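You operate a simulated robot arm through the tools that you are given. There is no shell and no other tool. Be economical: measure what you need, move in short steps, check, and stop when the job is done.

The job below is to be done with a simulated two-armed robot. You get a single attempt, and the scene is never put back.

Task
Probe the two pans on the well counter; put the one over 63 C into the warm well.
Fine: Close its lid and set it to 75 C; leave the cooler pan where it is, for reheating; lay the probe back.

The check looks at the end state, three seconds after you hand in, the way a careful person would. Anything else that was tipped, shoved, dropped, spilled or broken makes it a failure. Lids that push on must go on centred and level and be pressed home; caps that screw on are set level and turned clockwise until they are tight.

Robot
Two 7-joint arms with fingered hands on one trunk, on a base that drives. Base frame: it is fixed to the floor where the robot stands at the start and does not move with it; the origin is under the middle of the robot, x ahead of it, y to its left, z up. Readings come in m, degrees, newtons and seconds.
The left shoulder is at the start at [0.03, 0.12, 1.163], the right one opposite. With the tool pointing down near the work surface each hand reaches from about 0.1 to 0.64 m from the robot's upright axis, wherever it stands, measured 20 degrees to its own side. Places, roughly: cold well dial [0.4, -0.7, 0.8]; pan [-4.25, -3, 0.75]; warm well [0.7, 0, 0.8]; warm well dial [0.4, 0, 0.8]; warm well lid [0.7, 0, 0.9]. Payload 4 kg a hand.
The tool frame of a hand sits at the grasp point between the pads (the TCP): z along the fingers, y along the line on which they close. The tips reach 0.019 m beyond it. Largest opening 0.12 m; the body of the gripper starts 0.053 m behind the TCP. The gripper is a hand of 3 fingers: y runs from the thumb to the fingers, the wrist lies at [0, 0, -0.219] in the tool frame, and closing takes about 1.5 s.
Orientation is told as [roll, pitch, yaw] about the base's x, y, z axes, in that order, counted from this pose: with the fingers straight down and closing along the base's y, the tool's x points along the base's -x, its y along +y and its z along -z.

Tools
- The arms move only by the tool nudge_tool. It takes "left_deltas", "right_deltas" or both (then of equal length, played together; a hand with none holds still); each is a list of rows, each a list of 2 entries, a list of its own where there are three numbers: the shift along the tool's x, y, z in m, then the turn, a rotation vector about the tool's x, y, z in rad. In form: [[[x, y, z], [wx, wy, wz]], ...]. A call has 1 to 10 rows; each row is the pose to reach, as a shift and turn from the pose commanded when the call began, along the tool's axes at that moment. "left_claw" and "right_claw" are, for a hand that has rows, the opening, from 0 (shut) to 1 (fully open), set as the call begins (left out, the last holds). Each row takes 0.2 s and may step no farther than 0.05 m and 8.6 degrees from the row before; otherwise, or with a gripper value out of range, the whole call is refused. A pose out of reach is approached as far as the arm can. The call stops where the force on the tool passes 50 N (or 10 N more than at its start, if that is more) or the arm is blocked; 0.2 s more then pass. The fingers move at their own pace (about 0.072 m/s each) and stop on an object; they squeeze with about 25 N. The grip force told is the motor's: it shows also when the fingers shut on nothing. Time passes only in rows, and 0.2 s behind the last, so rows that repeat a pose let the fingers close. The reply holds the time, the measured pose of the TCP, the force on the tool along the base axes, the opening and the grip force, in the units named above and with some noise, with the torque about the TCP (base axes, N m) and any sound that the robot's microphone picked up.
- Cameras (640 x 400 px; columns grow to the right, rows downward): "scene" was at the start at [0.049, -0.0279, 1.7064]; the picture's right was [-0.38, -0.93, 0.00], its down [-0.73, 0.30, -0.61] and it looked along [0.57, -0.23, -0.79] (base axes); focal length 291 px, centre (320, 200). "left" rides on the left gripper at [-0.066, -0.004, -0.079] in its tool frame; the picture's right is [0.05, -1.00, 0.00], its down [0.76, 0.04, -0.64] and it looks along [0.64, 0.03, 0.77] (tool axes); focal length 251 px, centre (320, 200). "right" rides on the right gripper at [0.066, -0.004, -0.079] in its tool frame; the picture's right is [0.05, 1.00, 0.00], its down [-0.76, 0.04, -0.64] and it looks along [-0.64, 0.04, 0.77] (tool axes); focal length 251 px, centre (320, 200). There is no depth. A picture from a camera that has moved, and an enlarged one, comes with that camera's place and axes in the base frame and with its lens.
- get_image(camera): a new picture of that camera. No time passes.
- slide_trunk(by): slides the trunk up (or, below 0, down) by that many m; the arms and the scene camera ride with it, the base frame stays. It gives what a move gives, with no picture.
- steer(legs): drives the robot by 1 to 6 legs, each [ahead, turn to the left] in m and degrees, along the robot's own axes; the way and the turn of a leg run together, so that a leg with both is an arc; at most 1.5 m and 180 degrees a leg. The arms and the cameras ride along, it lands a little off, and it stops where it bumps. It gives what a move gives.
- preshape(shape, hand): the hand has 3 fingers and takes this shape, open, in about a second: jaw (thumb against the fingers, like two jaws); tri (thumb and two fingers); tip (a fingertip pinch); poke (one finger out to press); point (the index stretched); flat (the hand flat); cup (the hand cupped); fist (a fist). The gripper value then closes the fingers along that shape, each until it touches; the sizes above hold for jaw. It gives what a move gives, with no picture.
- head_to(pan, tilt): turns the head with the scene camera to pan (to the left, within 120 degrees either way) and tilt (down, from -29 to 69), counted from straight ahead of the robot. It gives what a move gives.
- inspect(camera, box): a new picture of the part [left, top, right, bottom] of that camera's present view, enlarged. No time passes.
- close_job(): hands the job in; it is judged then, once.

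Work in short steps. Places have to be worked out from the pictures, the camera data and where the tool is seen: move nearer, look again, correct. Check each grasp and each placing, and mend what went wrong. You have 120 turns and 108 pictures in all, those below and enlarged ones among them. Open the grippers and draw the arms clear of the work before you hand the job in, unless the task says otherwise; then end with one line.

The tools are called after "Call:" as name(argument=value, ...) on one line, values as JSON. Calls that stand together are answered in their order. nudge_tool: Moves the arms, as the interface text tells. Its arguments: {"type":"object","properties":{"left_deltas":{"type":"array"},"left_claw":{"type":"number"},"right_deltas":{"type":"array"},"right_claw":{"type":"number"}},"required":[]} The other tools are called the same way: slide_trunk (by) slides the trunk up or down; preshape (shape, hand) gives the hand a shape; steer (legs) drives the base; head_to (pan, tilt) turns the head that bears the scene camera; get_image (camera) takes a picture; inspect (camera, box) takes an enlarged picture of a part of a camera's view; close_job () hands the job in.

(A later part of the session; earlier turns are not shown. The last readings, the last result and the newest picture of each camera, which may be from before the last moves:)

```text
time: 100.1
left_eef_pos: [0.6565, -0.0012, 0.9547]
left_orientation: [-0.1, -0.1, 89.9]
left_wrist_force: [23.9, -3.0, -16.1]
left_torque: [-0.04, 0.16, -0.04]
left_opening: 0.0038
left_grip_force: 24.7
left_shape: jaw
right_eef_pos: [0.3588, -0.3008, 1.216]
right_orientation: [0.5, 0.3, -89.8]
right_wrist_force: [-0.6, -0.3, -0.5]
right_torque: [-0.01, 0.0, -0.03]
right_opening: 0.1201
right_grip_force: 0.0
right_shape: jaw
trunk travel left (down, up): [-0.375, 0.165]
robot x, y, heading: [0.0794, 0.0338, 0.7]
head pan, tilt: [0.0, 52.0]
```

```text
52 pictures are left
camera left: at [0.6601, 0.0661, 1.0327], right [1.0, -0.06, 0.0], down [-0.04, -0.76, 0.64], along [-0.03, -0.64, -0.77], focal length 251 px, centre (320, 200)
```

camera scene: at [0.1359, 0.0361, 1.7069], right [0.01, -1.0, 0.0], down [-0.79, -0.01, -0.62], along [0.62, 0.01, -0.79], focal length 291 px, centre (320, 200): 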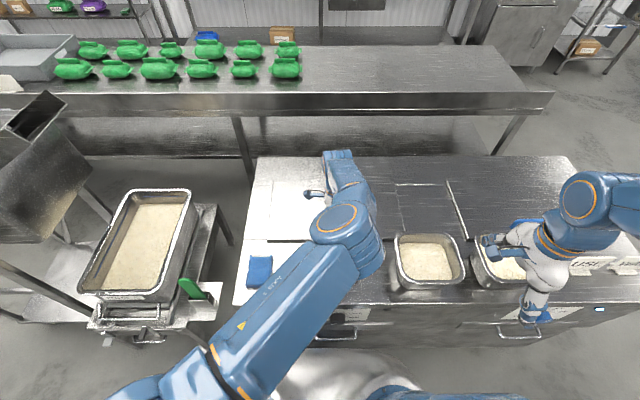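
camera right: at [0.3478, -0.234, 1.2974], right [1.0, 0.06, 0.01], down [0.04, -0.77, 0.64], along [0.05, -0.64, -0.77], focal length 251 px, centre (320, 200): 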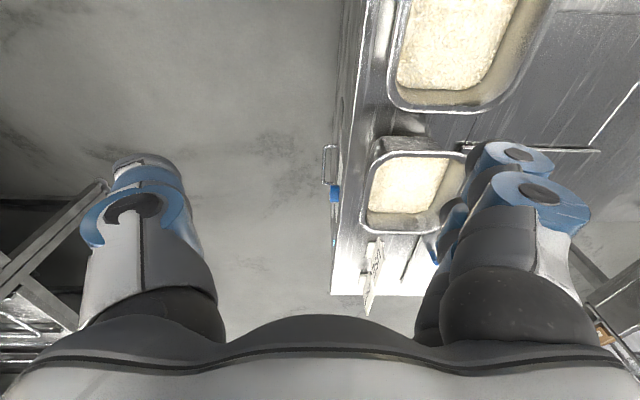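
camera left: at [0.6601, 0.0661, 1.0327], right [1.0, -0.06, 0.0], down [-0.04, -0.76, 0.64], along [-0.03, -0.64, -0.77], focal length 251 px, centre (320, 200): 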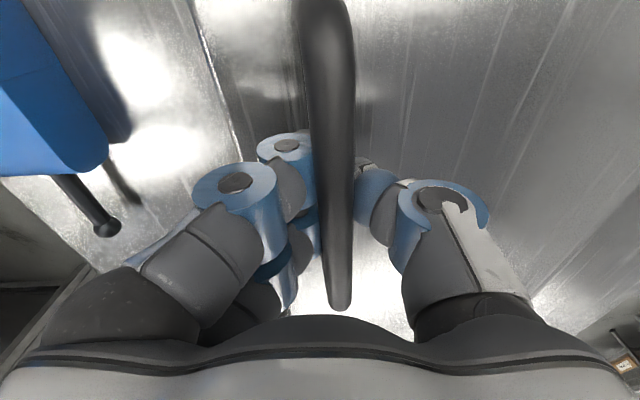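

The lid lifts and pulls the hand toward +x, so it is hinged at the back. I need more forward reach, so I set it back down, release, and drive 6 cm closer.

Call:
nudge_tool(left_deltas=[[[0, 0.002, 0.01], [0, 0, 0]], [[0, 0.004, 0.02], [0, 0, 0]], [[0, 0.004, 0.028], [0, 0, 0]], [[0, 0.004, 0.028], [0, 0, 0]]])

Call:
nudge_tool(left_deltas=[[[0, 0, 0], [0, 0, 0]], [[0, 0, 0], [0, 0, 0]], [[0, 0, 0], [0, 0, 0]], [[0, 0, 0], [0, 0, 0]], [[0, 0, -0.03], [0, 0, 0]], [[0, 0, -0.06], [0, 0, 0]], [[0, 0, -0.09], [0, 0, 0]]], left_claw=1)

Call:
steer(legs=[[0.05, -0.7]])

Call:
get_image(camera="left")

```text
time: 101.1
left_eef_pos: [0.6499, -0.0025, 0.9293]
left_orientation: [0.1, 0.0, 90.0]
left_wrist_force: [18.6, -8.5, -5.4]
left_torque: [0.04, -0.05, -0.06]
left_opening: 0.0046
left_grip_force: 25.2
left_shape: jaw
right_eef_pos: [0.356, -0.3021, 1.218]
right_orientation: [0.5, 0.2, -89.7]
right_wrist_force: [-0.3, -0.4, 0.3]
right_torque: [-0.01, -0.03, 0.0]
right_opening: 0.1198
right_grip_force: 0.0
right_shape: jaw
trunk travel left (down, up): [-0.375, 0.165]
robot x, y, heading: [0.0799, 0.0361, 0.6]
head pan, tilt: [0.0, 52.0]
```

```text
time: 102.7
left_eef_pos: [0.6469, -0.0013, 1.0237]
left_orientation: [-0.1, 0.0, 89.9]
left_wrist_force: [-0.4, -1.1, 0.3]
left_torque: [-0.06, -0.05, 0.01]
left_opening: 0.12
left_grip_force: 0.2
left_shape: jaw
right_eef_pos: [0.354, -0.3004, 1.2185]
right_orientation: [0.6, 0.3, -89.7]
right_wrist_force: [1.1, 0.6, -0.2]
right_torque: [0.05, -0.02, -0.03]
right_opening: 0.1198
right_grip_force: 0.0
right_shape: jaw
trunk travel left (down, up): [-0.375, 0.165]
robot x, y, heading: [0.0809, 0.0348, 0.7]
head pan, tilt: [0.0, 52.0]
```

```text
time: 103.6
left_eef_pos: [0.6997, -0.006, 1.0227]
left_orientation: [0.2, 0.0, 89.4]
left_wrist_force: [0.2, 0.3, -0.2]
left_torque: [0.03, 0.09, 0.03]
left_opening: 0.1201
left_grip_force: 0.1
left_shape: jaw
right_eef_pos: [0.4022, -0.3024, 1.2168]
right_orientation: [0.5, 0.3, -90.3]
right_wrist_force: [-0.1, 0.1, 1.0]
right_torque: [0.01, 0.01, 0.02]
right_opening: 0.1202
right_grip_force: 0.0
right_shape: jaw
trunk travel left (down, up): [-0.375, 0.165]
robot x, y, heading: [0.1291, 0.0405, -0.2]
head pan, tilt: [0.0, 52.0]
```

```text
51 pictures are left
camera left: at [0.7051, 0.0623, 1.0997], right [1.0, -0.07, 0.0], down [-0.05, -0.76, 0.64], along [-0.04, -0.64, -0.77], focal length 251 px, centre (320, 200)
```

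left: 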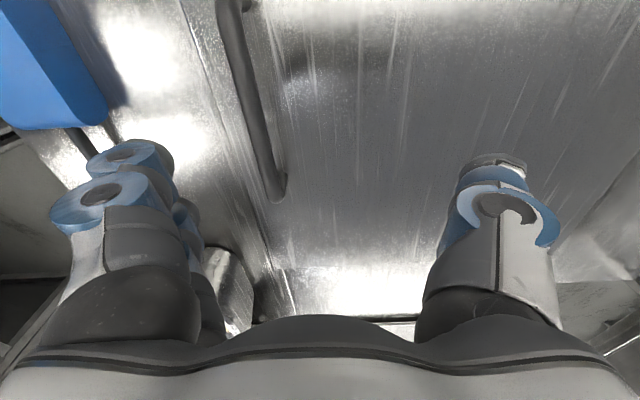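

The robot is now at x 0.129. I re-approach the bar with the left hand pitched 30° forward and the jaw part open, so I can follow the lid's arc.

Call:
nudge_tool(left_deltas=[[[-0.002, 0.022, 0], [0.131, 0, 0]], [[-0.004, 0.044, 0.005], [0.262, 0, 0]], [[-0.006, 0.066, 0.01], [0.393, 0, 0]], [[-0.006, 0.087, 0.02], [0.524, 0, 0]], [[-0.006, 0.087, 0.02], [0.524, 0, 0]]], left_claw=0.4)

Call:
get_image(camera="left")

```text
time: 104.8
left_eef_pos: [0.6056, 0.0097, 0.9877]
left_orientation: [-25.8, -1.8, 89.8]
left_wrist_force: [0.5, -0.9, -0.3]
left_torque: [0.04, -0.01, 0.02]
left_opening: 0.0485
left_grip_force: 0.0
left_shape: jaw
left hand out of reach, approached as far as the arm can: row 4
right_eef_pos: [0.401, -0.3048, 1.2173]
right_orientation: [0.6, 0.5, -90.3]
right_wrist_force: [-0.1, -0.8, 0.2]
right_torque: [0.03, 0.05, -0.02]
right_opening: 0.12
right_grip_force: 0.1
right_shape: jaw
trunk travel left (down, up): [-0.375, 0.165]
robot x, y, heading: [0.132, 0.0368, -0.2]
head pan, tilt: [0.0, 52.0]
```

```text
50 pictures are left
camera left: at [0.5754, 0.0751, 1.0617], right [0.9, -0.07, 0.43], down [-0.32, -0.78, 0.54], along [0.3, -0.62, -0.73], focal length 251 px, centre (320, 200)
```

left: 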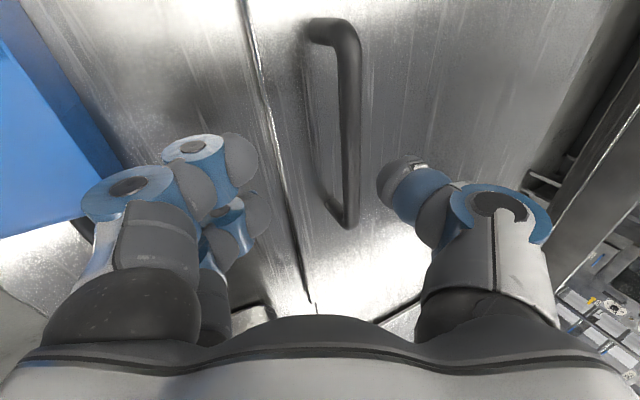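

A 30° pitch at this turn is slightly past the wrist's range. I come back to about 20°, then check the pose.

Call:
nudge_tool(left_deltas=[[[0, 0, 0], [-0.14, 0, 0]], [[0, 0, 0], [-0.175, 0, 0]]])

```text
time: 105.4
left_eef_pos: [0.6111, 0.0012, 1.0047]
left_orientation: [-20.0, 0.0, 89.4]
left_wrist_force: [0.6, 0.8, 0.0]
left_torque: [-0.02, 0.02, 0.01]
left_opening: 0.048
left_grip_force: 0.1
left_shape: jaw
right_eef_pos: [0.3996, -0.3041, 1.2168]
right_orientation: [0.7, 0.3, -90.2]
right_wrist_force: [-0.5, 0.3, 0.0]
right_torque: [0.03, -0.03, 0.03]
right_opening: 0.1197
right_grip_force: 0.1
right_shape: jaw
trunk travel left (down, up): [-0.375, 0.165]
robot x, y, heading: [0.132, 0.0373, -0.2]
head pan, tilt: [0.0, 52.0]
```

The pose is clean at 20°. I slide in along the fingers, close, and lift along the arc.

Call:
nudge_tool(left_deltas=[[[0, -0.0158, 0.01], [0, 0, 0]], [[0, -0.0158, 0.03], [0, 0, 0]], [[0, -0.0158, 0.05], [0, 0, 0]], [[0, -0.0158, 0.07], [0, 0, 0]], [[0, -0.0158, 0.085], [0, 0, 0]]])

Call:
nudge_tool(left_deltas=[[[0, 0, 0], [0, 0, 0]], [[0, 0, 0], [0, 0, 0]], [[0, 0, 0], [0, 0, 0]], [[0, 0, 0], [0, 0, 0]], [[0, 0, 0], [0, 0, 0]]], left_claw=0)

Call:
get_image(camera="left")

```text
time: 106.6
left_eef_pos: [0.6573, 0.0005, 0.9291]
left_orientation: [-20.1, 0.1, 89.3]
left_wrist_force: [0.1, 0.6, -0.1]
left_torque: [0.0, 0.01, -0.01]
left_opening: 0.048
left_grip_force: 0.0
left_shape: jaw
right_eef_pos: [0.4015, -0.3028, 1.2187]
right_orientation: [0.6, 0.3, -90.4]
right_wrist_force: [0.4, 0.6, -0.2]
right_torque: [0.02, -0.02, 0.02]
right_opening: 0.12
right_grip_force: 0.1
right_shape: jaw
trunk travel left (down, up): [-0.375, 0.165]
robot x, y, heading: [0.1329, 0.0349, 0.0]
head pan, tilt: [0.0, 52.0]
```

```text
time: 107.8
left_eef_pos: [0.6565, 0.0015, 0.9293]
left_orientation: [-19.9, 0.0, 89.4]
left_wrist_force: [-1.3, 0.5, -10.5]
left_torque: [-0.04, -0.03, 0.07]
left_opening: 0.0012
left_grip_force: 24.9
left_shape: jaw
right_eef_pos: [0.4025, -0.302, 1.2185]
right_orientation: [0.6, 0.3, -90.4]
right_wrist_force: [0.2, -0.6, 0.5]
right_torque: [0.02, -0.03, 0.01]
right_opening: 0.1199
right_grip_force: 0.2
right_shape: jaw
trunk travel left (down, up): [-0.375, 0.165]
robot x, y, heading: [0.134, 0.041, 0.0]
head pan, tilt: [0.0, 52.0]
```

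```text
49 pictures are left
camera left: at [0.6345, 0.0694, 1.0032], right [0.94, -0.06, 0.34], down [-0.27, -0.76, 0.59], along [0.22, -0.65, -0.73], focal length 251 px, centre (320, 200)
```

left: 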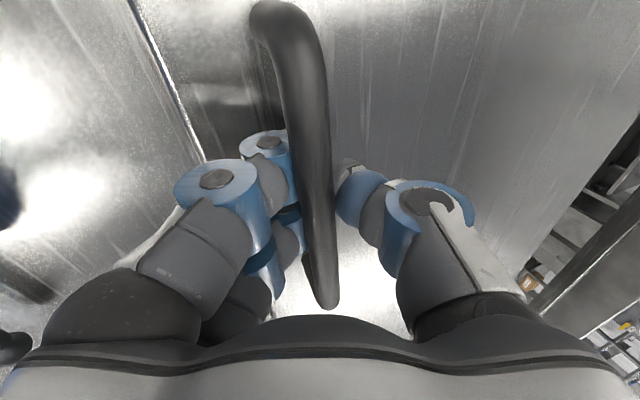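

The fingertips have closed beneath the bar, so it is caged. I lift along the estimated arc (hinge near x 0.88, z 0.88) to about 30°.

Call:
nudge_tool(left_deltas=[[[0, -0.0119, -0.0164], [0, 0, 0]], [[0, -0.0254, -0.0317], [0, 0, 0]], [[0, -0.04, -0.0459], [0, 0, 0]], [[0, -0.0554, -0.0586], [0, 0, 0]], [[0, -0.0728, -0.0701], [0, 0, 0]], [[0, -0.0908, -0.0798], [0, 0, 0]]])

Call:
get_image(camera="scene")

```text
time: 109.2
left_eef_pos: [0.7136, 0.0012, 1.0346]
left_orientation: [-20.1, 0.1, 89.4]
left_wrist_force: [-7.5, 2.1, -4.9]
left_torque: [-0.03, 0.05, 0.07]
left_opening: 0.001
left_grip_force: 25.1
left_shape: jaw
right_eef_pos: [0.4, -0.3023, 1.2171]
right_orientation: [0.6, 0.2, -90.4]
right_wrist_force: [0.8, -0.1, -0.8]
right_torque: [0.01, 0.02, -0.02]
right_opening: 0.1202
right_grip_force: 0.1
right_shape: jaw
trunk travel left (down, up): [-0.375, 0.165]
robot x, y, heading: [0.1297, 0.0355, -0.1]
head pan, tilt: [0.0, 52.0]
```

```text
48 pictures are left
camera scene: at [0.1863, 0.0377, 1.7069], right [0.0, -1.0, 0.0], down [-0.79, 0.0, -0.62], along [0.62, 0.0, -0.79], focal length 291 px, centre (320, 200)
```

scene: 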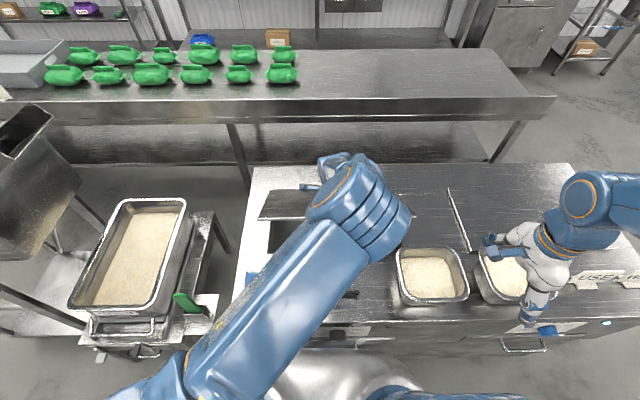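

The lid swings up easily and the well shows below. I continue to about 50° as far as the arm allows.

Call:
nudge_tool(left_deltas=[[[0, -0.0264, -0.0111], [0.05, 0, 0]], [[0, -0.0572, -0.0197], [0.08, 0, 0]], [[0, -0.0858, -0.0238], [0.1, 0, 0]]])

Call:
get_image(camera="left")

```text
time: 110.0
left_eef_pos: [0.7844, 0.0016, 1.0825]
left_orientation: [-25.7, 0.1, 89.5]
left_wrist_force: [-7.1, 9.0, -8.0]
left_torque: [-0.24, 0.56, 0.05]
left_opening: 0.0005
left_grip_force: 25.1
left_shape: jaw
right_eef_pos: [0.4001, -0.3013, 1.2178]
right_orientation: [0.6, 0.2, -90.3]
right_wrist_force: [-0.8, 0.1, 0.7]
right_torque: [0.03, -0.03, 0.03]
right_opening: 0.1198
right_grip_force: 0.0
right_shape: jaw
trunk travel left (down, up): [-0.375, 0.165]
robot x, y, heading: [0.1327, 0.039, -0.3]
head pan, tilt: [0.0, 52.0]
```

```text
47 pictures are left
camera left: at [0.7549, 0.0708, 1.1537], right [0.9, -0.06, 0.43], down [-0.32, -0.76, 0.56], along [0.29, -0.64, -0.71], focal length 251 px, centre (320, 200)
```

left: 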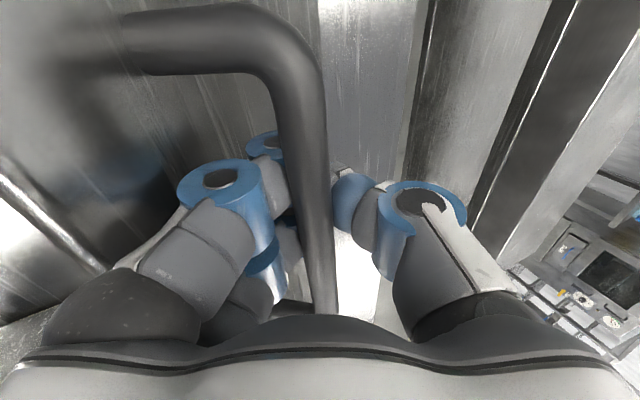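

The bar is still caged and forces are low. I go on toward 70°.

Call:
nudge_tool(left_deltas=[[[0, -0.016, 0.0015], [0.02, 0, 0]], [[0, -0.0323, 0.0035], [0.04, 0, 0]], [[0, -0.052, 0.008], [0.06, 0, 0]], [[0, -0.072, 0.0133], [0.08, 0, 0]]])

Call:
get_image(camera="scene")

```text
time: 111.0
left_eef_pos: [0.8293, 0.0009, 1.1066]
left_orientation: [-29.6, 0.1, 89.4]
left_wrist_force: [-28.8, 16.5, 34.8]
left_torque: [-0.95, 4.44, -0.1]
left_opening: 0.0002
left_grip_force: 25.2
left_shape: jaw
left hand out of reach, approached as far as the arm can: row 4
right_eef_pos: [0.3931, -0.3011, 1.2209]
right_orientation: [0.9, 0.1, -90.3]
right_wrist_force: [-0.5, -0.5, 0.0]
right_torque: [0.0, -0.06, -0.04]
right_opening: 0.12
right_grip_force: 0.1
right_shape: jaw
trunk travel left (down, up): [-0.375, 0.165]
robot x, y, heading: [0.1347, 0.0388, -0.0]
head pan, tilt: [0.0, 52.0]
```

```text
46 pictures are left
camera scene: at [0.1764, 0.0411, 1.7075], right [0.0, -1.0, 0.0], down [-0.78, 0.0, -0.62], along [0.62, 0.0, -0.78], focal length 291 px, centre (320, 200)
```

scene: 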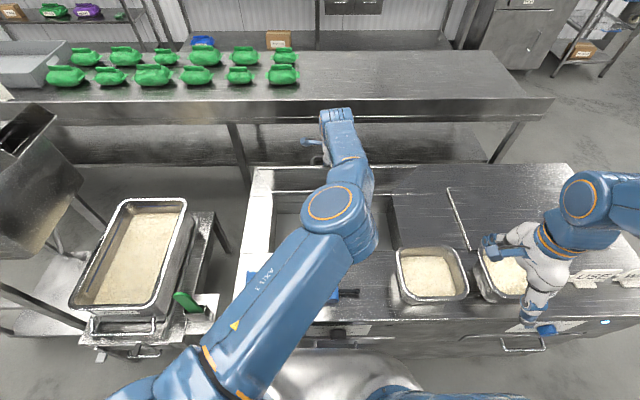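

The left arm holds the lid at about 68°, its reach limit. Now the right hand must push it over from underneath: I turn the right hand back to yaw 0 and shut the fingers.

Call:
nudge_tool(right_deltas=[[[0.014, 0, 0.004], [0, 0, -0.149]], [[0.028, 0, 0.008], [0, 0, -0.298]], [[0.042, 0, 0.012], [0, 0, -0.447]], [[0.056, 0, 0.016], [0, 0, -0.596]], [[0.07, 0, 0.02], [0, 0, -0.745]], [[0.084, 0, 0.024], [0, 0, -0.894]], [[0.098, 0, 0.028], [0, 0, -1.043]], [[0.112, 0, 0.032], [0, 0, -1.192]], [[0.126, 0, 0.036], [0, 0, -1.341]], [[0.14, 0, 0.04], [0, 0, -1.49]]], right_claw=0)

Call:
nudge_tool(right_deltas=[[[0, 0, 0], [0, -0.14, 0]], [[0, 0, 0], [0, -0.28, 0]], [[0, 0, 0], [0, -0.42, 0]], [[0, 0, 0], [0, -0.56, 0]], [[0, 0, 0], [0, -0.7, 0]], [[0, 0, 0], [0, -0.84, 0]], [[0, 0, 0], [0, -0.98, 0]], [[0, 0, 0], [0, -1.12, 0]], [[0, 0, 0], [0, -1.26, 0]], [[0, 0, 0], [0, -1.4, 0]]])

Call:
get_image(camera="scene")

```text
time: 113.2
left_eef_pos: [0.828, 0.0002, 1.1033]
left_orientation: [-29.4, 0.1, 89.3]
left_wrist_force: [-25.9, 13.7, 28.0]
left_torque: [-0.63, 3.33, 0.26]
left_opening: 0.0008
left_grip_force: 25.2
left_shape: jaw
right_eef_pos: [0.3961, -0.1604, 1.1791]
right_orientation: [0.2, -0.7, -4.8]
right_wrist_force: [-0.2, -0.3, 0.0]
right_torque: [0.0, 0.0, 0.0]
right_opening: 0.0
right_grip_force: 24.9
right_shape: jaw
trunk travel left (down, up): [-0.375, 0.165]
robot x, y, heading: [0.1317, 0.0405, -0.1]
head pan, tilt: [0.0, 52.0]
```

```text
time: 115.6
left_eef_pos: [0.831, 0.0017, 1.1041]
left_orientation: [-29.0, 0.2, 89.5]
left_wrist_force: [-28.8, 2.8, 23.3]
left_torque: [-0.52, 3.49, 0.81]
left_opening: 0.0009
left_grip_force: 24.6
left_shape: jaw
right_eef_pos: [0.5526, -0.178, 1.1413]
right_orientation: [-53.4, -61.7, 77.0]
right_wrist_force: [-0.1, 0.2, 1.0]
right_torque: [0.0, -0.01, 0.03]
right_opening: 0.0002
right_grip_force: 25.3
right_shape: jaw
right hand out of reach, approached as far as the arm can: row 1, 2, 3, 4, 5, 6, 7, 8, 9, 10
trunk travel left (down, up): [-0.375, 0.165]
robot x, y, heading: [0.1295, 0.0371, 0.0]
head pan, tilt: [0.0, 52.0]
stopped in row 10 (right hand): the arm was blocked; the commanded pose is now the measured one
```

```text
45 pictures are left
camera scene: at [0.181, 0.0384, 1.7071], right [0.0, -1.0, 0.0], down [-0.79, 0.0, -0.62], along [0.62, 0.0, -0.79], focal length 291 px, centre (320, 200)
```

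scene: 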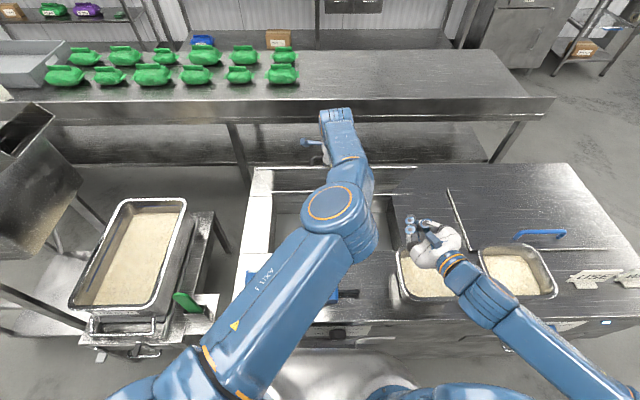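

The right hand ended with its fingers pointing forward (about [0.9, 0.34, -0.28]), which suits the push. I advance it under the lid.

Call:
nudge_tool(right_deltas=[[[0.013, -0.001, 0.0388], [0, 0, 0]], [[0.026, -0.002, 0.0776], [0, 0, 0]], [[0.039, -0.003, 0.1164], [0, 0, 0]], [[0.052, -0.004, 0.1552], [0, 0, 0]], [[0.0649, -0.0051, 0.194], [0, 0, 0]]])

Call:
get_image(camera="scene")

Call:
get_image(camera="right")

```text
time: 116.8
left_eef_pos: [0.8292, 0.0009, 1.1045]
left_orientation: [-29.3, 0.0, 89.4]
left_wrist_force: [-21.4, 0.3, 24.1]
left_torque: [-0.58, 3.7, 0.98]
left_opening: 0.0006
left_grip_force: 24.8
left_shape: jaw
right_eef_pos: [0.7182, -0.1503, 1.0319]
right_orientation: [-53.4, -61.8, 76.9]
right_wrist_force: [0.5, -0.3, -0.1]
right_torque: [0.02, 0.02, 0.03]
right_opening: 0.0
right_grip_force: 25.2
right_shape: jaw
trunk travel left (down, up): [-0.375, 0.165]
robot x, y, heading: [0.1286, 0.0375, 0.1]
head pan, tilt: [0.0, 52.0]
```

```text
44 pictures are left
camera scene: at [0.1792, 0.038, 1.7072], right [0.0, -1.0, 0.0], down [-0.79, 0.0, -0.62], along [0.62, 0.0, -0.79], focal length 291 px, centre (320, 200)
```

scene: 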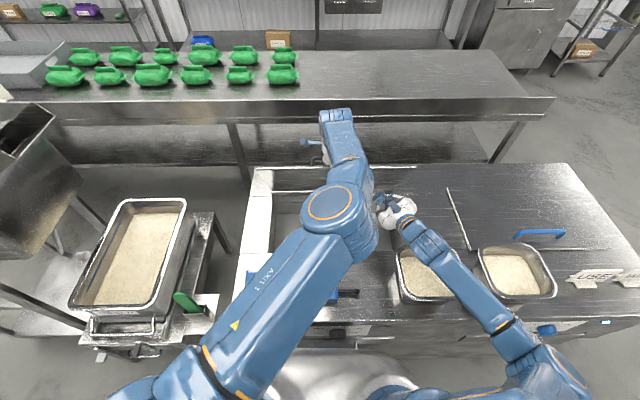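

```text
43 pictures are left
camera right: at [0.6399, -0.2083, 0.9974], right [-0.43, 0.8, -0.43], down [-0.52, 0.17, 0.84], along [0.74, 0.58, 0.34], focal length 251 px, centre (320, 200)
```

right: 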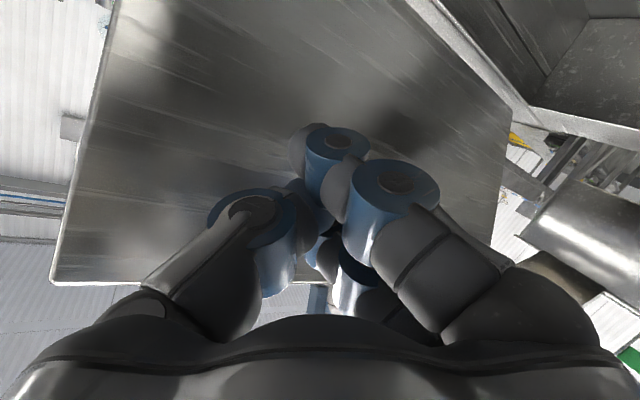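

The fingers point at the lid's underside. I advance in small steps until contact.

Call:
nudge_tool(right_deltas=[[[-0.0032, -0.0127, 0.027], [0, 0, 0]], [[-0.0064, -0.0253, 0.054], [0, 0, 0]], [[-0.0085, -0.0337, 0.072], [0, 0, 0]], [[-0.0096, -0.038, 0.081], [0, 0, 0]]])

```text
time: 117.5
left_eef_pos: [0.8324, 0.0004, 1.1057]
left_orientation: [-29.7, 0.2, 89.8]
left_wrist_force: [-3.4, -0.5, 14.0]
left_torque: [-0.45, 3.96, 1.19]
left_opening: 0.0005
left_grip_force: 25.2
left_shape: jaw
right_eef_pos: [0.7804, -0.147, 1.022]
right_orientation: [-51.2, -61.5, 75.1]
right_wrist_force: [-22.2, -0.2, -5.7]
right_torque: [-0.12, -0.2, 0.36]
right_opening: 0.0002
right_grip_force: 24.8
right_shape: jaw
trunk travel left (down, up): [-0.375, 0.165]
robot x, y, heading: [0.1301, 0.0378, 0.0]
head pan, tilt: [0.0, 52.0]
stopped in row 3 (right hand): the force on the tool passed its limit at 68 N (the readings are from after the stop); the commanded pose is now the measured one
```

The right fingers now carry the lid. I open the left hand partly and draw it back up along its fingers.

Call:
nudge_tool(left_deltas=[[[0, 0, 0], [0, 0, 0]], [[0, 0, 0], [0, 0, 0]], [[0, 0, 0], [0, 0, 0]]], left_claw=0.35)

Call:
nudge_tool(left_deltas=[[[0, 0, -0.03], [0, 0, 0]], [[0, 0, -0.06], [0, 0, 0]], [[0, 0, -0.1], [0, 0, 0]], [[0, 0, -0.14], [0, 0, 0]]])

Call:
get_image(camera="scene")

```text
time: 118.3
left_eef_pos: [0.8402, 0.0013, 1.105]
left_orientation: [-30.1, -0.1, 89.6]
left_wrist_force: [32.4, 0.5, 12.1]
left_torque: [-0.02, 0.46, -0.01]
left_opening: 0.0347
left_grip_force: 0.1
left_shape: jaw
right_eef_pos: [0.784, -0.149, 1.0191]
right_orientation: [-50.7, -61.4, 74.7]
right_wrist_force: [-41.0, -1.4, -13.0]
right_torque: [-0.23, -0.34, 0.81]
right_opening: 0.0001
right_grip_force: 24.7
right_shape: jaw
trunk travel left (down, up): [-0.375, 0.165]
robot x, y, heading: [0.1312, 0.0377, 0.3]
head pan, tilt: [0.0, 52.0]
```

```text
time: 118.6
left_eef_pos: [0.8397, 0.0029, 1.109]
left_orientation: [-30.7, -0.1, 89.7]
left_wrist_force: [21.6, -4.0, 1.4]
left_torque: [0.0, 0.0, 0.26]
left_opening: 0.0371
left_grip_force: 0.0
left_shape: jaw
right_eef_pos: [0.7817, -0.1462, 1.0177]
right_orientation: [-50.0, -61.3, 74.2]
right_wrist_force: [-26.1, -0.8, -6.4]
right_torque: [-0.12, -0.31, 0.45]
right_opening: 0.0
right_grip_force: 24.9
right_shape: jaw
trunk travel left (down, up): [-0.375, 0.165]
robot x, y, heading: [0.1301, 0.0368, 0.0]
head pan, tilt: [0.0, 52.0]
stopped in row 1 (right hand): the force on the tool passed its limit at 62 N (the readings are from after the stop); the commanded pose is now the measured one
```

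```text
42 pictures are left
camera scene: at [0.1874, 0.0367, 1.7068], right [0.0, -1.0, 0.0], down [-0.79, 0.0, -0.62], along [0.62, 0.0, -0.79], focal length 291 px, centre (320, 200)
```

scene: 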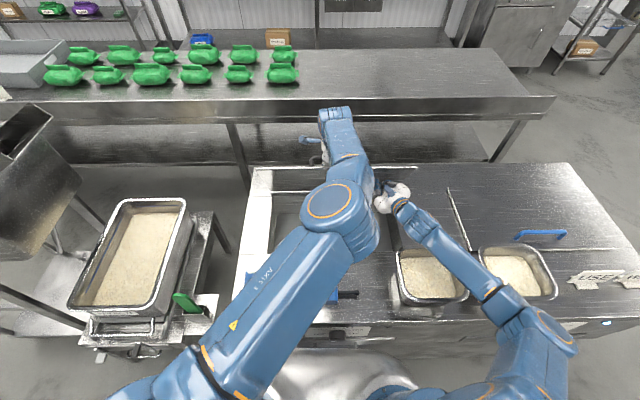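

The two hands are squeezing the lid against each other. I ease the right hand back 8 mm, then withdraw the left.

Call:
nudge_tool(right_deltas=[[[0.0009, 0.0034, -0.0072], [0, 0, 0]], [[0.0009, 0.0034, -0.0072], [0, 0, 0]]])

Call:
nudge_tool(left_deltas=[[[0, 0, -0.02], [0, 0, 0]], [[0, 0, -0.04], [0, 0, 0]], [[0, 0, -0.07], [0, 0, 0]], [[0, 0, -0.1], [0, 0, 0]], [[0, 0, -0.13], [0, 0, 0]]])

Call:
get_image(camera="left")

```text
time: 119.2
left_eef_pos: [0.8374, 0.0021, 1.1052]
left_orientation: [-30.1, -0.1, 89.8]
left_wrist_force: [5.2, -1.9, 2.6]
left_torque: [-0.02, 0.03, 0.14]
left_opening: 0.0399
left_grip_force: 0.1
left_shape: jaw
right_eef_pos: [0.7744, -0.1489, 1.0195]
right_orientation: [-50.6, -61.4, 74.7]
right_wrist_force: [-4.1, -0.4, -3.7]
right_torque: [-0.04, 0.0, 0.06]
right_opening: 0.0
right_grip_force: 24.8
right_shape: jaw
trunk travel left (down, up): [-0.375, 0.165]
robot x, y, heading: [0.133, 0.0373, -0.1]
head pan, tilt: [0.0, 52.0]
```

```text
time: 120.4
left_eef_pos: [0.7702, 0.0012, 1.2207]
left_orientation: [-30.1, -0.1, 89.7]
left_wrist_force: [-0.3, 0.8, 0.3]
left_torque: [0.01, 0.03, -0.01]
left_opening: 0.0422
left_grip_force: 0.0
left_shape: jaw
right_eef_pos: [0.7746, -0.1486, 1.02]
right_orientation: [-50.9, -61.4, 74.9]
right_wrist_force: [-2.2, -1.1, 0.4]
right_torque: [-0.02, -0.05, 0.02]
right_opening: 0.0001
right_grip_force: 24.7
right_shape: jaw
trunk travel left (down, up): [-0.375, 0.165]
robot x, y, heading: [0.1314, 0.0398, -0.2]
head pan, tilt: [0.0, 52.0]
```

```text
41 pictures are left
camera left: at [0.7346, 0.0708, 1.2888], right [0.86, -0.06, 0.5], down [-0.36, -0.76, 0.53], along [0.35, -0.64, -0.68], focal length 251 px, centre (320, 200)
```

left: 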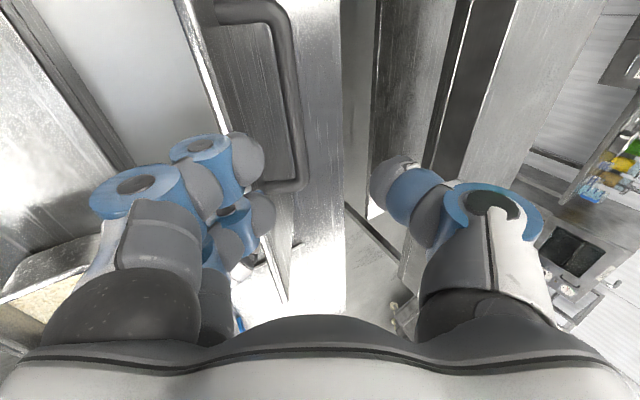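

The left hand is free and the lid leans lightly on the right fingers. I withdraw the left hand further and push the lid past upright with the right.

Call:
nudge_tool(left_deltas=[[[0, 0.025, -0.03], [0, 0, 0]], [[0, 0.05, -0.06], [0, 0, 0]], [[0, 0.075, -0.09], [0, 0, 0]], [[-0.02, 0.105, -0.118], [0, 0, 0]], [[-0.06, 0.105, -0.118], [0, 0, 0]], [[-0.1, 0.105, -0.118], [0, 0, 0]], [[-0.14, 0.105, -0.118], [0, 0, 0]]])

Call:
nudge_tool(right_deltas=[[[-0.0025, -0.0086, 0.0179], [0, 0, 0]], [[-0.005, -0.0173, 0.0358], [0, 0, 0]], [[-0.0075, -0.0259, 0.0536], [0, 0, 0]], [[-0.01, -0.0346, 0.0715], [0, 0, 0]], [[-0.0125, -0.0432, 0.0894], [0, 0, 0]]])

Call:
get_image(camera="scene")

```text
time: 122.0
left_eef_pos: [0.6253, 0.1456, 1.2708]
left_orientation: [-30.0, -0.1, 89.8]
left_wrist_force: [0.2, 0.3, 0.0]
left_torque: [0.03, 0.02, -0.03]
left_opening: 0.042
left_grip_force: 0.0
left_shape: jaw
right_eef_pos: [0.7748, -0.1476, 1.0192]
right_orientation: [-50.7, -61.2, 74.6]
right_wrist_force: [-2.5, 0.9, -1.5]
right_torque: [-0.01, -0.05, 0.06]
right_opening: 0.0
right_grip_force: 24.6
right_shape: jaw
trunk travel left (down, up): [-0.375, 0.165]
robot x, y, heading: [0.1294, 0.0358, -0.1]
head pan, tilt: [0.0, 52.0]
```

```text
time: 123.2
left_eef_pos: [0.6229, 0.1456, 1.2713]
left_orientation: [-30.1, -0.1, 89.6]
left_wrist_force: [0.3, -0.9, -0.7]
left_torque: [-0.03, -0.03, 0.02]
left_opening: 0.0422
left_grip_force: 0.1
left_shape: jaw
right_eef_pos: [0.8741, -0.1506, 1.0201]
right_orientation: [-50.7, -61.4, 74.9]
right_wrist_force: [-3.6, 1.7, 1.6]
right_torque: [0.01, -0.04, 0.05]
right_opening: 0.0
right_grip_force: 25.4
right_shape: jaw
trunk travel left (down, up): [-0.375, 0.165]
robot x, y, heading: [0.1323, 0.0413, 0.1]
head pan, tilt: [0.0, 52.0]
```

```text
40 pictures are left
camera scene: at [0.1861, 0.0381, 1.7069], right [0.0, -1.0, 0.0], down [-0.79, 0.0, -0.62], along [0.62, 0.0, -0.79], focal length 291 px, centre (320, 200)
```

scene: 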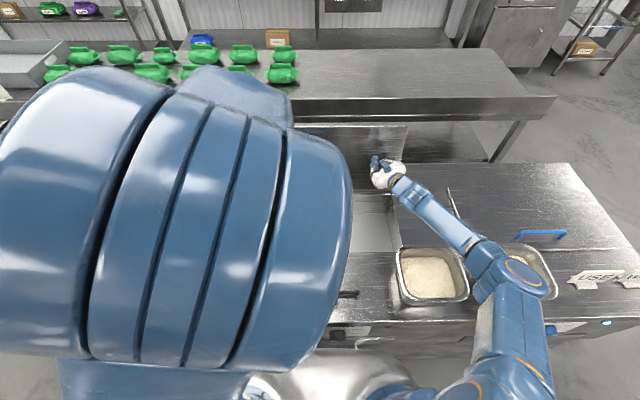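

The lid looks close to vertical. I back the right hand off 3 cm to see whether it stays, and lower the left arm out of the view.

Call:
nudge_tool(right_deltas=[[[0.0012, 0.0043, -0.009], [0, 0, 0]], [[0.0025, 0.0086, -0.0179], [0, 0, 0]], [[0.0038, 0.013, -0.0268], [0, 0, 0]]], left_deltas=[[[-0.04, 0.02, 0], [0, 0, 0]], [[-0.08, 0.04, 0.01], [0, 0, 0]], [[-0.12, 0.06, 0.02], [0, 0, 0]]])

Call:
get_image(camera="scene")

Call:
get_image(camera="right")

```text
time: 124.0
left_eef_pos: [0.5797, 0.2688, 1.2198]
left_orientation: [-30.1, 0.1, 89.7]
left_wrist_force: [0.4, 0.2, 0.3]
left_torque: [-0.06, -0.04, -0.01]
left_opening: 0.0419
left_grip_force: 0.0
left_shape: jaw
right_eef_pos: [0.8446, -0.1471, 1.0193]
right_orientation: [-50.7, -61.2, 74.7]
right_wrist_force: [-0.7, -0.8, 0.4]
right_torque: [-0.02, -0.02, -0.01]
right_opening: 0.0001
right_grip_force: 25.6
right_shape: jaw
trunk travel left (down, up): [-0.375, 0.165]
robot x, y, heading: [0.1354, 0.0394, -0.1]
head pan, tilt: [0.0, 52.0]
```

```text
39 pictures are left
camera scene: at [0.1865, 0.0399, 1.7069], right [0.0, -1.0, 0.0], down [-0.79, 0.0, -0.62], along [0.62, 0.0, -0.79], focal length 291 px, centre (320, 200)
```

scene: 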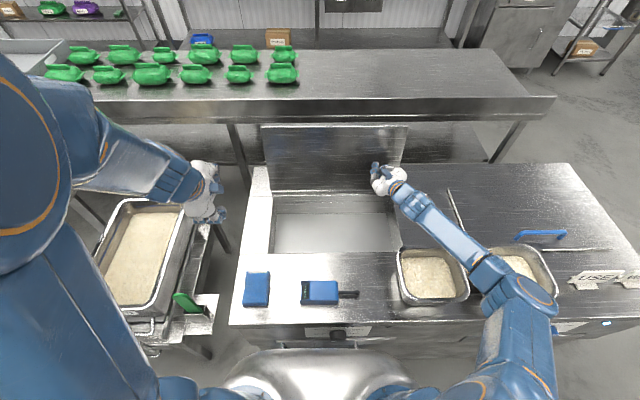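

```text
38 pictures are left
camera right: at [0.7671, -0.2058, 0.9877], right [-0.44, 0.79, -0.42], down [-0.5, 0.17, 0.85], along [0.75, 0.58, 0.32], focal length 251 px, centre (320, 200)
```

right: 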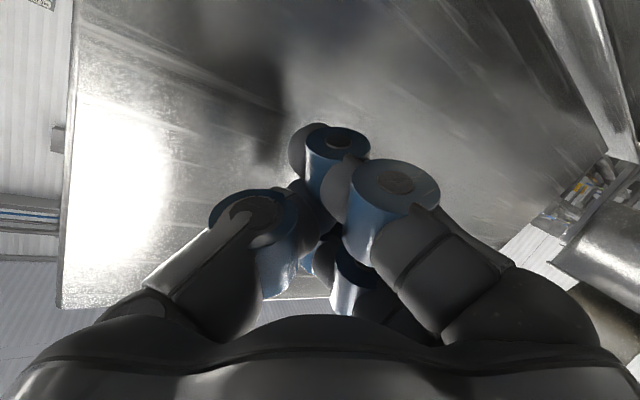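

The lid stands nearly upright with no force on the hand. I retreat further and check that it stays.

Call:
nudge_tool(right_deltas=[[[0.0025, 0.0086, -0.0179], [0, 0, 0]], [[0.005, 0.0173, -0.0358], [0, 0, 0]], [[0.0075, 0.0259, -0.0536], [0, 0, 0]], [[0.0125, 0.0432, -0.0894], [0, 0, 0]], [[0.0175, 0.0605, -0.125], [0, 0, 0]], [[0.0175, 0.0605, -0.125], [0, 0, 0]], [[0.0175, 0.0605, -0.125], [0, 0, 0]]])

Call:
inspect(camera="scene", box=[230, 110, 480, 350])

```text
time: 125.6
left_eef_pos: [0.5783, 0.2659, 1.2206]
left_orientation: [-30.1, -0.2, 89.7]
left_wrist_force: [0.1, 0.3, 0.1]
left_torque: [-0.02, 0.0, 0.04]
left_opening: 0.042
left_grip_force: 0.1
left_shape: jaw
right_eef_pos: [0.7025, -0.15, 1.0189]
right_orientation: [-50.7, -61.4, 74.7]
right_wrist_force: [-0.7, 0.6, -0.3]
right_torque: [0.0, 0.02, -0.04]
right_opening: 0.0001
right_grip_force: 25.1
right_shape: jaw
trunk travel left (down, up): [-0.375, 0.165]
robot x, y, heading: [0.1335, 0.0341, 0.1]
head pan, tilt: [0.0, 52.0]
```

```text
1.67 times, centred on (355, 230) of scene
camera zoom: at [0.1861, 0.0371, 1.7069], right [0.0, -1.0, 0.0], down [-0.79, 0.0, -0.62], along [0.62, 0.0, -0.79], focal length 486 px, centre (262, 150)
```

zoom: 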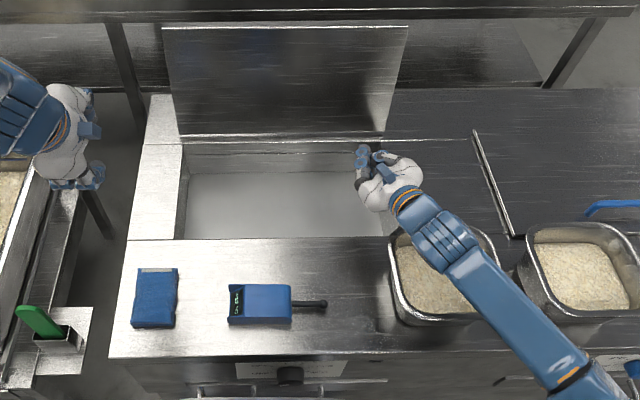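

The lid stays open by itself. The well opening is about x 0.63–0.86, y -0.22 to 0.20, floor z≈0.775, and the probe and dial are undisturbed. I withdraw the right hand up and back, and level the left.

Call:
nudge_tool(right_deltas=[[[-0.0145, -0.0105, -0.0444], [0, 0, 0]], [[-0.0289, -0.0209, -0.0888], [0, 0, 0]], [[-0.0433, -0.0314, -0.1332], [0, 0, 0]], [[-0.0577, -0.0418, -0.1776], [0, 0, 0]], [[-0.0722, -0.0523, -0.222], [0, 0, 0]], [[-0.0866, -0.0627, -0.2664], [0, 0, 0]]], left_deltas=[[[0, 0, -0.01], [-0.1, 0, 0]], [[0, 0, -0.02], [-0.2, 0, 0]], [[0, 0, -0.03], [-0.3, 0, 0]], [[0, 0, -0.04], [-0.4, 0, 0]], [[0, 0, -0.05], [-0.5, 0, 0]], [[0, 0, -0.05], [-0.524, 0, 0]]], left_claw=1)

Call:
nudge_tool(right_deltas=[[[0, 0, 0], [-0.003, 0.129, 0.065]], [[0, 0, 0], [-0.006, 0.258, 0.13]], [[0, 0, 0], [-0.008, 0.387, 0.195]], [[0, 0, 0], [-0.011, 0.516, 0.26]], [[0, 0, 0], [-0.014, 0.645, 0.325]], [[0, 0, 0], [-0.017, 0.774, 0.39]], [[0, 0, 0], [-0.02, 0.903, 0.455]], [[0, 0, 0], [-0.022, 1.032, 0.52]], [[0, 0, 0], [-0.025, 1.161, 0.585]], [[0, 0, 0], [-0.028, 1.29, 0.65]]], left_deltas=[[[0, 0.01, 0], [0, 0, 0.149]], [[0, 0.02, 0], [0, 0, 0.298]], [[0, 0.03, 0], [0, 0, 0.447]], [[0, 0.04, 0], [0, 0, 0.596]], [[0, 0.05, 0], [0, 0, 0.745]], [[0, 0.06, 0], [0, 0, 0.894]], [[0, 0.07, 0], [0, 0, 1.043]], [[0, 0.08, 0], [0, 0, 1.192]], [[0, 0.09, 0], [0, 0, 1.341]], [[0, 0.1, 0], [0, 0, 1.49]]])

Call:
get_image(camera="scene")

```text
time: 127.0
left_eef_pos: [0.5538, 0.2643, 1.265]
left_orientation: [0.0, -0.1, 89.7]
left_wrist_force: [-0.2, 0.7, -0.2]
left_torque: [0.01, 0.02, -0.01]
left_opening: 0.1199
left_grip_force: 0.1
left_shape: jaw
right_eef_pos: [0.5149, -0.2552, 1.2]
right_orientation: [-50.6, -61.5, 74.9]
right_wrist_force: [-0.5, -0.7, -0.1]
right_torque: [0.01, 0.01, -0.01]
right_opening: 0.0002
right_grip_force: 25.3
right_shape: jaw
right hand out of reach, approached as far as the arm can: row 6
trunk travel left (down, up): [-0.375, 0.165]
robot x, y, heading: [0.1307, 0.0378, 0.0]
head pan, tilt: [0.0, 52.0]
```

```text
time: 129.2
left_eef_pos: [0.4565, 0.2652, 1.2645]
left_orientation: [0.1, 0.0, 4.2]
left_wrist_force: [0.1, 0.2, 0.9]
left_torque: [-0.04, 0.0, -0.01]
left_opening: 0.1198
left_grip_force: 0.0
left_shape: jaw
right_eef_pos: [0.5144, -0.2582, 1.1987]
right_orientation: [-0.1, 0.2, 0.1]
right_wrist_force: [0.1, -0.3, 0.7]
right_torque: [-0.02, -0.02, -0.03]
right_opening: 0.0
right_grip_force: 24.5
right_shape: jaw
right hand out of reach, approached as far as the arm can: row 1, 2, 3
trunk travel left (down, up): [-0.375, 0.165]
robot x, y, heading: [0.132, 0.0389, 0.2]
head pan, tilt: [0.0, 52.0]
```

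```text
36 pictures are left
camera scene: at [0.1875, 0.0374, 1.7069], right [0.0, -1.0, 0.0], down [-0.79, 0.0, -0.62], along [0.62, 0.0, -0.79], focal length 291 px, centre (320, 200)
```

scene: 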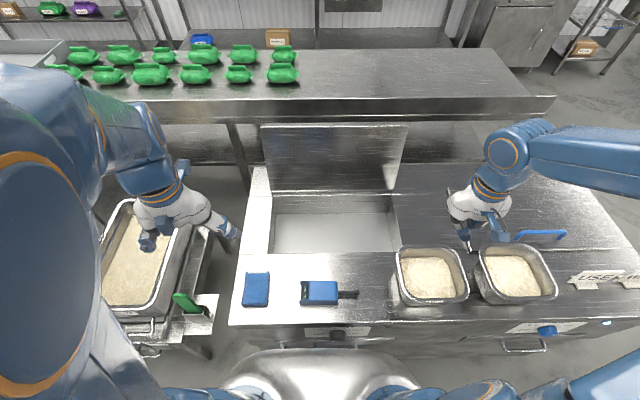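

The lid is upright and both hands point down. I drive to pan 2: back up, turn right about 70° in small steps, go ahead, then turn back.

Call:
steer(legs=[[-0.38, 0], [0, -14], [0, -14], [0, -14]])

Call:
steer(legs=[[0, -14], [0, -14]])

```text
time: 134.1
left_eef_pos: [0.1446, -0.0051, 1.2652]
left_orientation: [0.2, -0.1, -36.7]
left_wrist_force: [0.3, 0.3, 0.4]
left_torque: [0.02, -0.03, 0.05]
left_opening: 0.12
left_grip_force: 0.1
left_shape: jaw
right_eef_pos: [-0.1552, -0.4381, 1.1975]
right_orientation: [0.0, 0.1, -41.0]
right_wrist_force: [-1.4, -0.6, -0.9]
right_torque: [0.01, -0.05, 0.0]
right_opening: 0.0
right_grip_force: 24.4
right_shape: jaw
trunk travel left (down, up): [-0.375, 0.165]
robot x, y, heading: [-0.2248, 0.0624, -41.1]
head pan, tilt: [0.0, 52.0]
```

```text
time: 136.2
left_eef_pos: [0.0707, -0.1734, 1.264]
left_orientation: [0.1, 0.0, -64.3]
left_wrist_force: [0.1, -0.4, 0.0]
left_torque: [0.02, 0.0, 0.03]
left_opening: 0.12
left_grip_force: 0.1
left_shape: jaw
right_eef_pos: [-0.3942, -0.4187, 1.1974]
right_orientation: [0.0, 0.1, -68.6]
right_wrist_force: [-0.5, 0.7, 0.4]
right_torque: [0.02, -0.02, 0.05]
right_opening: 0.0
right_grip_force: 25.2
right_shape: jaw
trunk travel left (down, up): [-0.375, 0.165]
robot x, y, heading: [-0.199, 0.0703, -69.7]
head pan, tilt: [0.0, 52.0]
```

Call:
steer(legs=[[0.5, 0], [0, 14], [0, 14]])

Call:
steer(legs=[[0, 14], [0, 14], [0, 13]])

```text
time: 140.8
left_eef_pos: [0.3255, -0.4844, 1.2644]
left_orientation: [0.2, 0.0, -36.6]
left_wrist_force: [-0.7, 0.0, -0.1]
left_torque: [-0.01, -0.04, -0.03]
left_opening: 0.1195
left_grip_force: 0.0
left_shape: jaw
right_eef_pos: [0.0273, -0.9172, 1.1981]
right_orientation: [0.1, -0.1, -40.8]
right_wrist_force: [0.5, -0.1, 0.2]
right_torque: [-0.01, 0.01, 0.0]
right_opening: 0.0001
right_grip_force: 24.5
right_shape: jaw
trunk travel left (down, up): [-0.375, 0.165]
robot x, y, heading: [-0.0466, -0.4149, -41.5]
head pan, tilt: [0.0, 52.0]
```

```text
time: 143.7
left_eef_pos: [0.2818, -0.2276, 1.266]
left_orientation: [0.2, -0.1, 4.0]
left_wrist_force: [-0.6, -0.2, -0.9]
left_torque: [0.02, -0.02, 0.0]
left_opening: 0.1197
left_grip_force: 0.0
left_shape: jaw
right_eef_pos: [0.3377, -0.7505, 1.1983]
right_orientation: [0.2, 0.0, -0.4]
right_wrist_force: [-0.3, -0.2, 0.4]
right_torque: [-0.03, -0.08, -0.01]
right_opening: 0.0001
right_grip_force: 25.0
right_shape: jaw
trunk travel left (down, up): [-0.375, 0.165]
robot x, y, heading: [-0.0403, -0.4547, -1.5]
head pan, tilt: [0.0, 52.0]
```

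I drive ahead 0.14 m, straightening, and open the right hand.

Call:
steer(legs=[[0.14, 1.5]])

Call:
nudge_tool(right_deltas=[[[0, 0.02, 0], [0, 0, 0]], [[0, 0.04, 0], [0, 0, 0]], [[0, 0.06, 0], [0, 0, 0]], [[0, 0.06, 0], [0, 0, 0]], [[0, 0.06, 0], [0, 0, 0]]], right_claw=0.6)

Call:
inspect(camera="scene", box=[200, 170, 440, 330])

```text
time: 145.1
left_eef_pos: [0.422, -0.2209, 1.2647]
left_orientation: [0.1, 0.0, 5.6]
left_wrist_force: [0.6, -0.4, -0.3]
left_torque: [0.0, 0.03, -0.01]
left_opening: 0.12
left_grip_force: 0.0
left_shape: jaw
right_eef_pos: [0.4909, -0.741, 1.1973]
right_orientation: [0.0, 0.1, 1.3]
right_wrist_force: [0.9, 0.1, 0.4]
right_torque: [-0.04, 0.05, -0.01]
right_opening: 0.0
right_grip_force: 25.2
right_shape: jaw
trunk travel left (down, up): [-0.375, 0.165]
robot x, y, heading: [0.1017, -0.4579, 0.4]
head pan, tilt: [0.0, 52.0]
```

```text
time: 146.3
left_eef_pos: [0.422, -0.2191, 1.2635]
left_orientation: [0.0, 0.1, 5.7]
left_wrist_force: [0.9, 0.2, 0.1]
left_torque: [-0.01, -0.01, -0.02]
left_opening: 0.12
left_grip_force: 0.1
left_shape: jaw
right_eef_pos: [0.4885, -0.6784, 1.1977]
right_orientation: [0.0, 0.1, 1.2]
right_wrist_force: [0.8, -0.6, 0.0]
right_torque: [0.0, 0.0, -0.01]
right_opening: 0.0719
right_grip_force: 0.0
right_shape: jaw
trunk travel left (down, up): [-0.375, 0.165]
robot x, y, heading: [0.1016, -0.4569, 0.6]
head pan, tilt: [0.0, 52.0]
```

```text
2.50 times, centred on (320, 250) of scene
camera zoom: at [0.1576, -0.4572, 1.7069], right [0.01, -1.0, 0.0], down [-0.79, -0.01, -0.62], along [0.62, 0.0, -0.79], focal length 728 px, centre (320, 75)
```

zoom: 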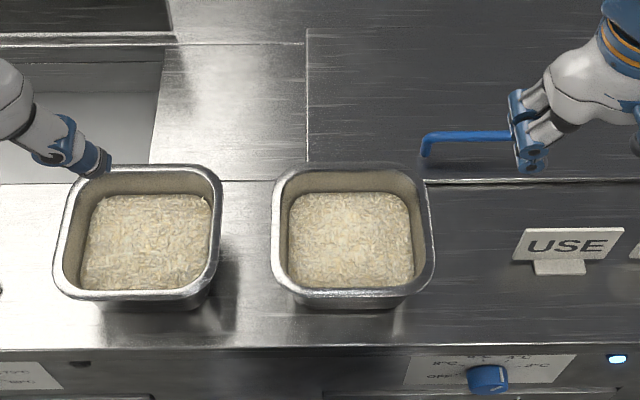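

Pan 2's rim measures x 0.44–0.60, y -0.574 to -0.402, and the rice is about 4 cm below the rim. I bring both hands above its left and right walls, part open, at z 1.05.

Call:
nudge_tool(left_deltas=[[[-0.0112, -0.0285, 0.02], [0, 0, 0.02]], [[-0.0225, -0.0571, 0.045], [0, 0, 0.04]], [[-0.0337, -0.0856, 0.075], [0, 0, 0.06]], [[-0.0449, -0.1141, 0.105], [0, 0, 0.08]], [[-0.0561, -0.1426, 0.135], [0, 0, 0.1]], [[-0.0674, -0.1712, 0.165], [0, 0, 0.1]], [[-0.0786, -0.1997, 0.19], [0, 0, 0.1]], [[-0.0786, -0.1997, 0.2135], [0, 0, 0.1]]], right_deltas=[[[-0.005, 0.016, 0.02], [0, 0, 0.021]], [[-0.01, 0.032, 0.04], [0, 0, 0.021]], [[-0.015, 0.048, 0.06], [0, 0, 0.021]], [[-0.02, 0.064, 0.08], [0, 0, 0.021]], [[-0.025, 0.08, 0.1], [0, 0, 0.021]], [[-0.03, 0.096, 0.12], [0, 0, 0.021]], [[-0.034, 0.1107, 0.14], [0, 0, 0.021]], [[-0.034, 0.1107, 0.1477], [0, 0, 0.021]]], left_claw=0.4, right_claw=0.4)

Call:
get_image(camera="right")

Call:
get_image(camera="left")

Call:
inspect(camera="scene", box=[220, 170, 420, 310])

```text
time: 148.1
left_eef_pos: [0.522, -0.4094, 1.0537]
left_orientation: [0.1, -0.1, -0.1]
left_wrist_force: [1.5, -0.2, 0.3]
left_torque: [-0.01, -0.01, 0.0]
left_opening: 0.0483
left_grip_force: 0.1
left_shape: jaw
right_eef_pos: [0.5223, -0.5686, 1.0504]
right_orientation: [0.0, 0.1, 0.1]
right_wrist_force: [0.2, -0.3, 0.9]
right_torque: [-0.02, -0.02, -0.01]
right_opening: 0.0483
right_grip_force: 0.1
right_shape: jaw
trunk travel left (down, up): [-0.375, 0.165]
robot x, y, heading: [0.1048, -0.4557, 0.3]
head pan, tilt: [0.0, 52.0]
```

```text
34 pictures are left
camera right: at [0.455, -0.5715, 1.1315], right [-0.06, 1.0, 0.0], down [0.77, 0.04, 0.64], along [0.64, 0.04, -0.77], focal length 251 px, centre (320, 200)
```

right: 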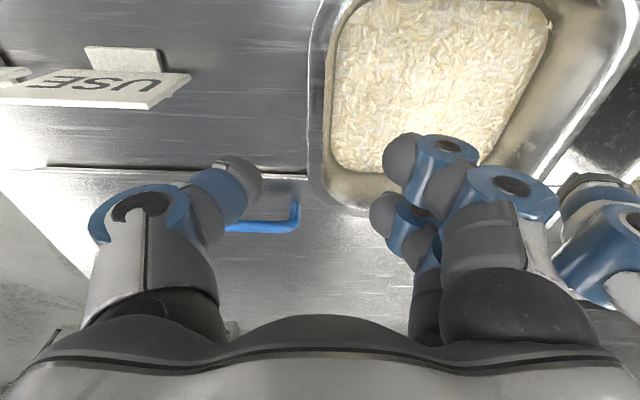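

```text
33 pictures are left
camera left: at [0.5883, -0.4127, 1.1316], right [-0.06, -1.0, 0.0], down [-0.76, 0.04, 0.64], along [-0.64, 0.04, -0.77], focal length 251 px, centre (320, 200)
```

left: 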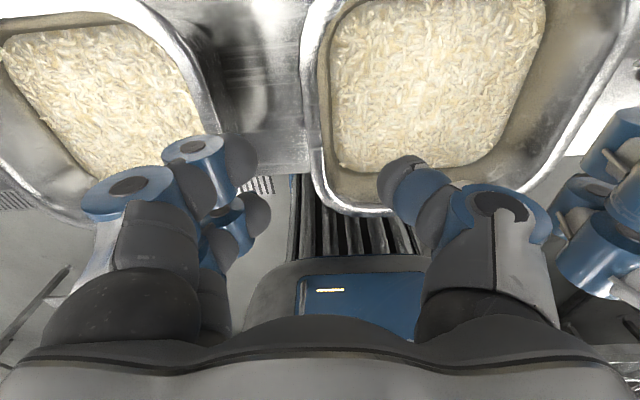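

```text
2.86 times, centred on (320, 240) of scene
camera zoom: at [0.1575, -0.4565, 1.7069], right [0.01, -1.0, 0.0], down [-0.79, -0.01, -0.62], along [0.62, 0.0, -0.79], focal length 832 px, centre (320, 86)
```

zoom: 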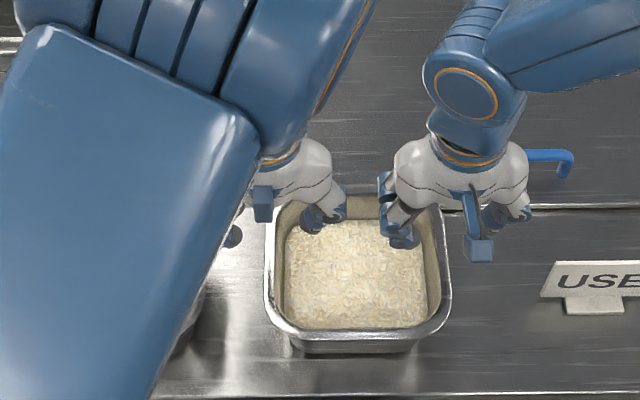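

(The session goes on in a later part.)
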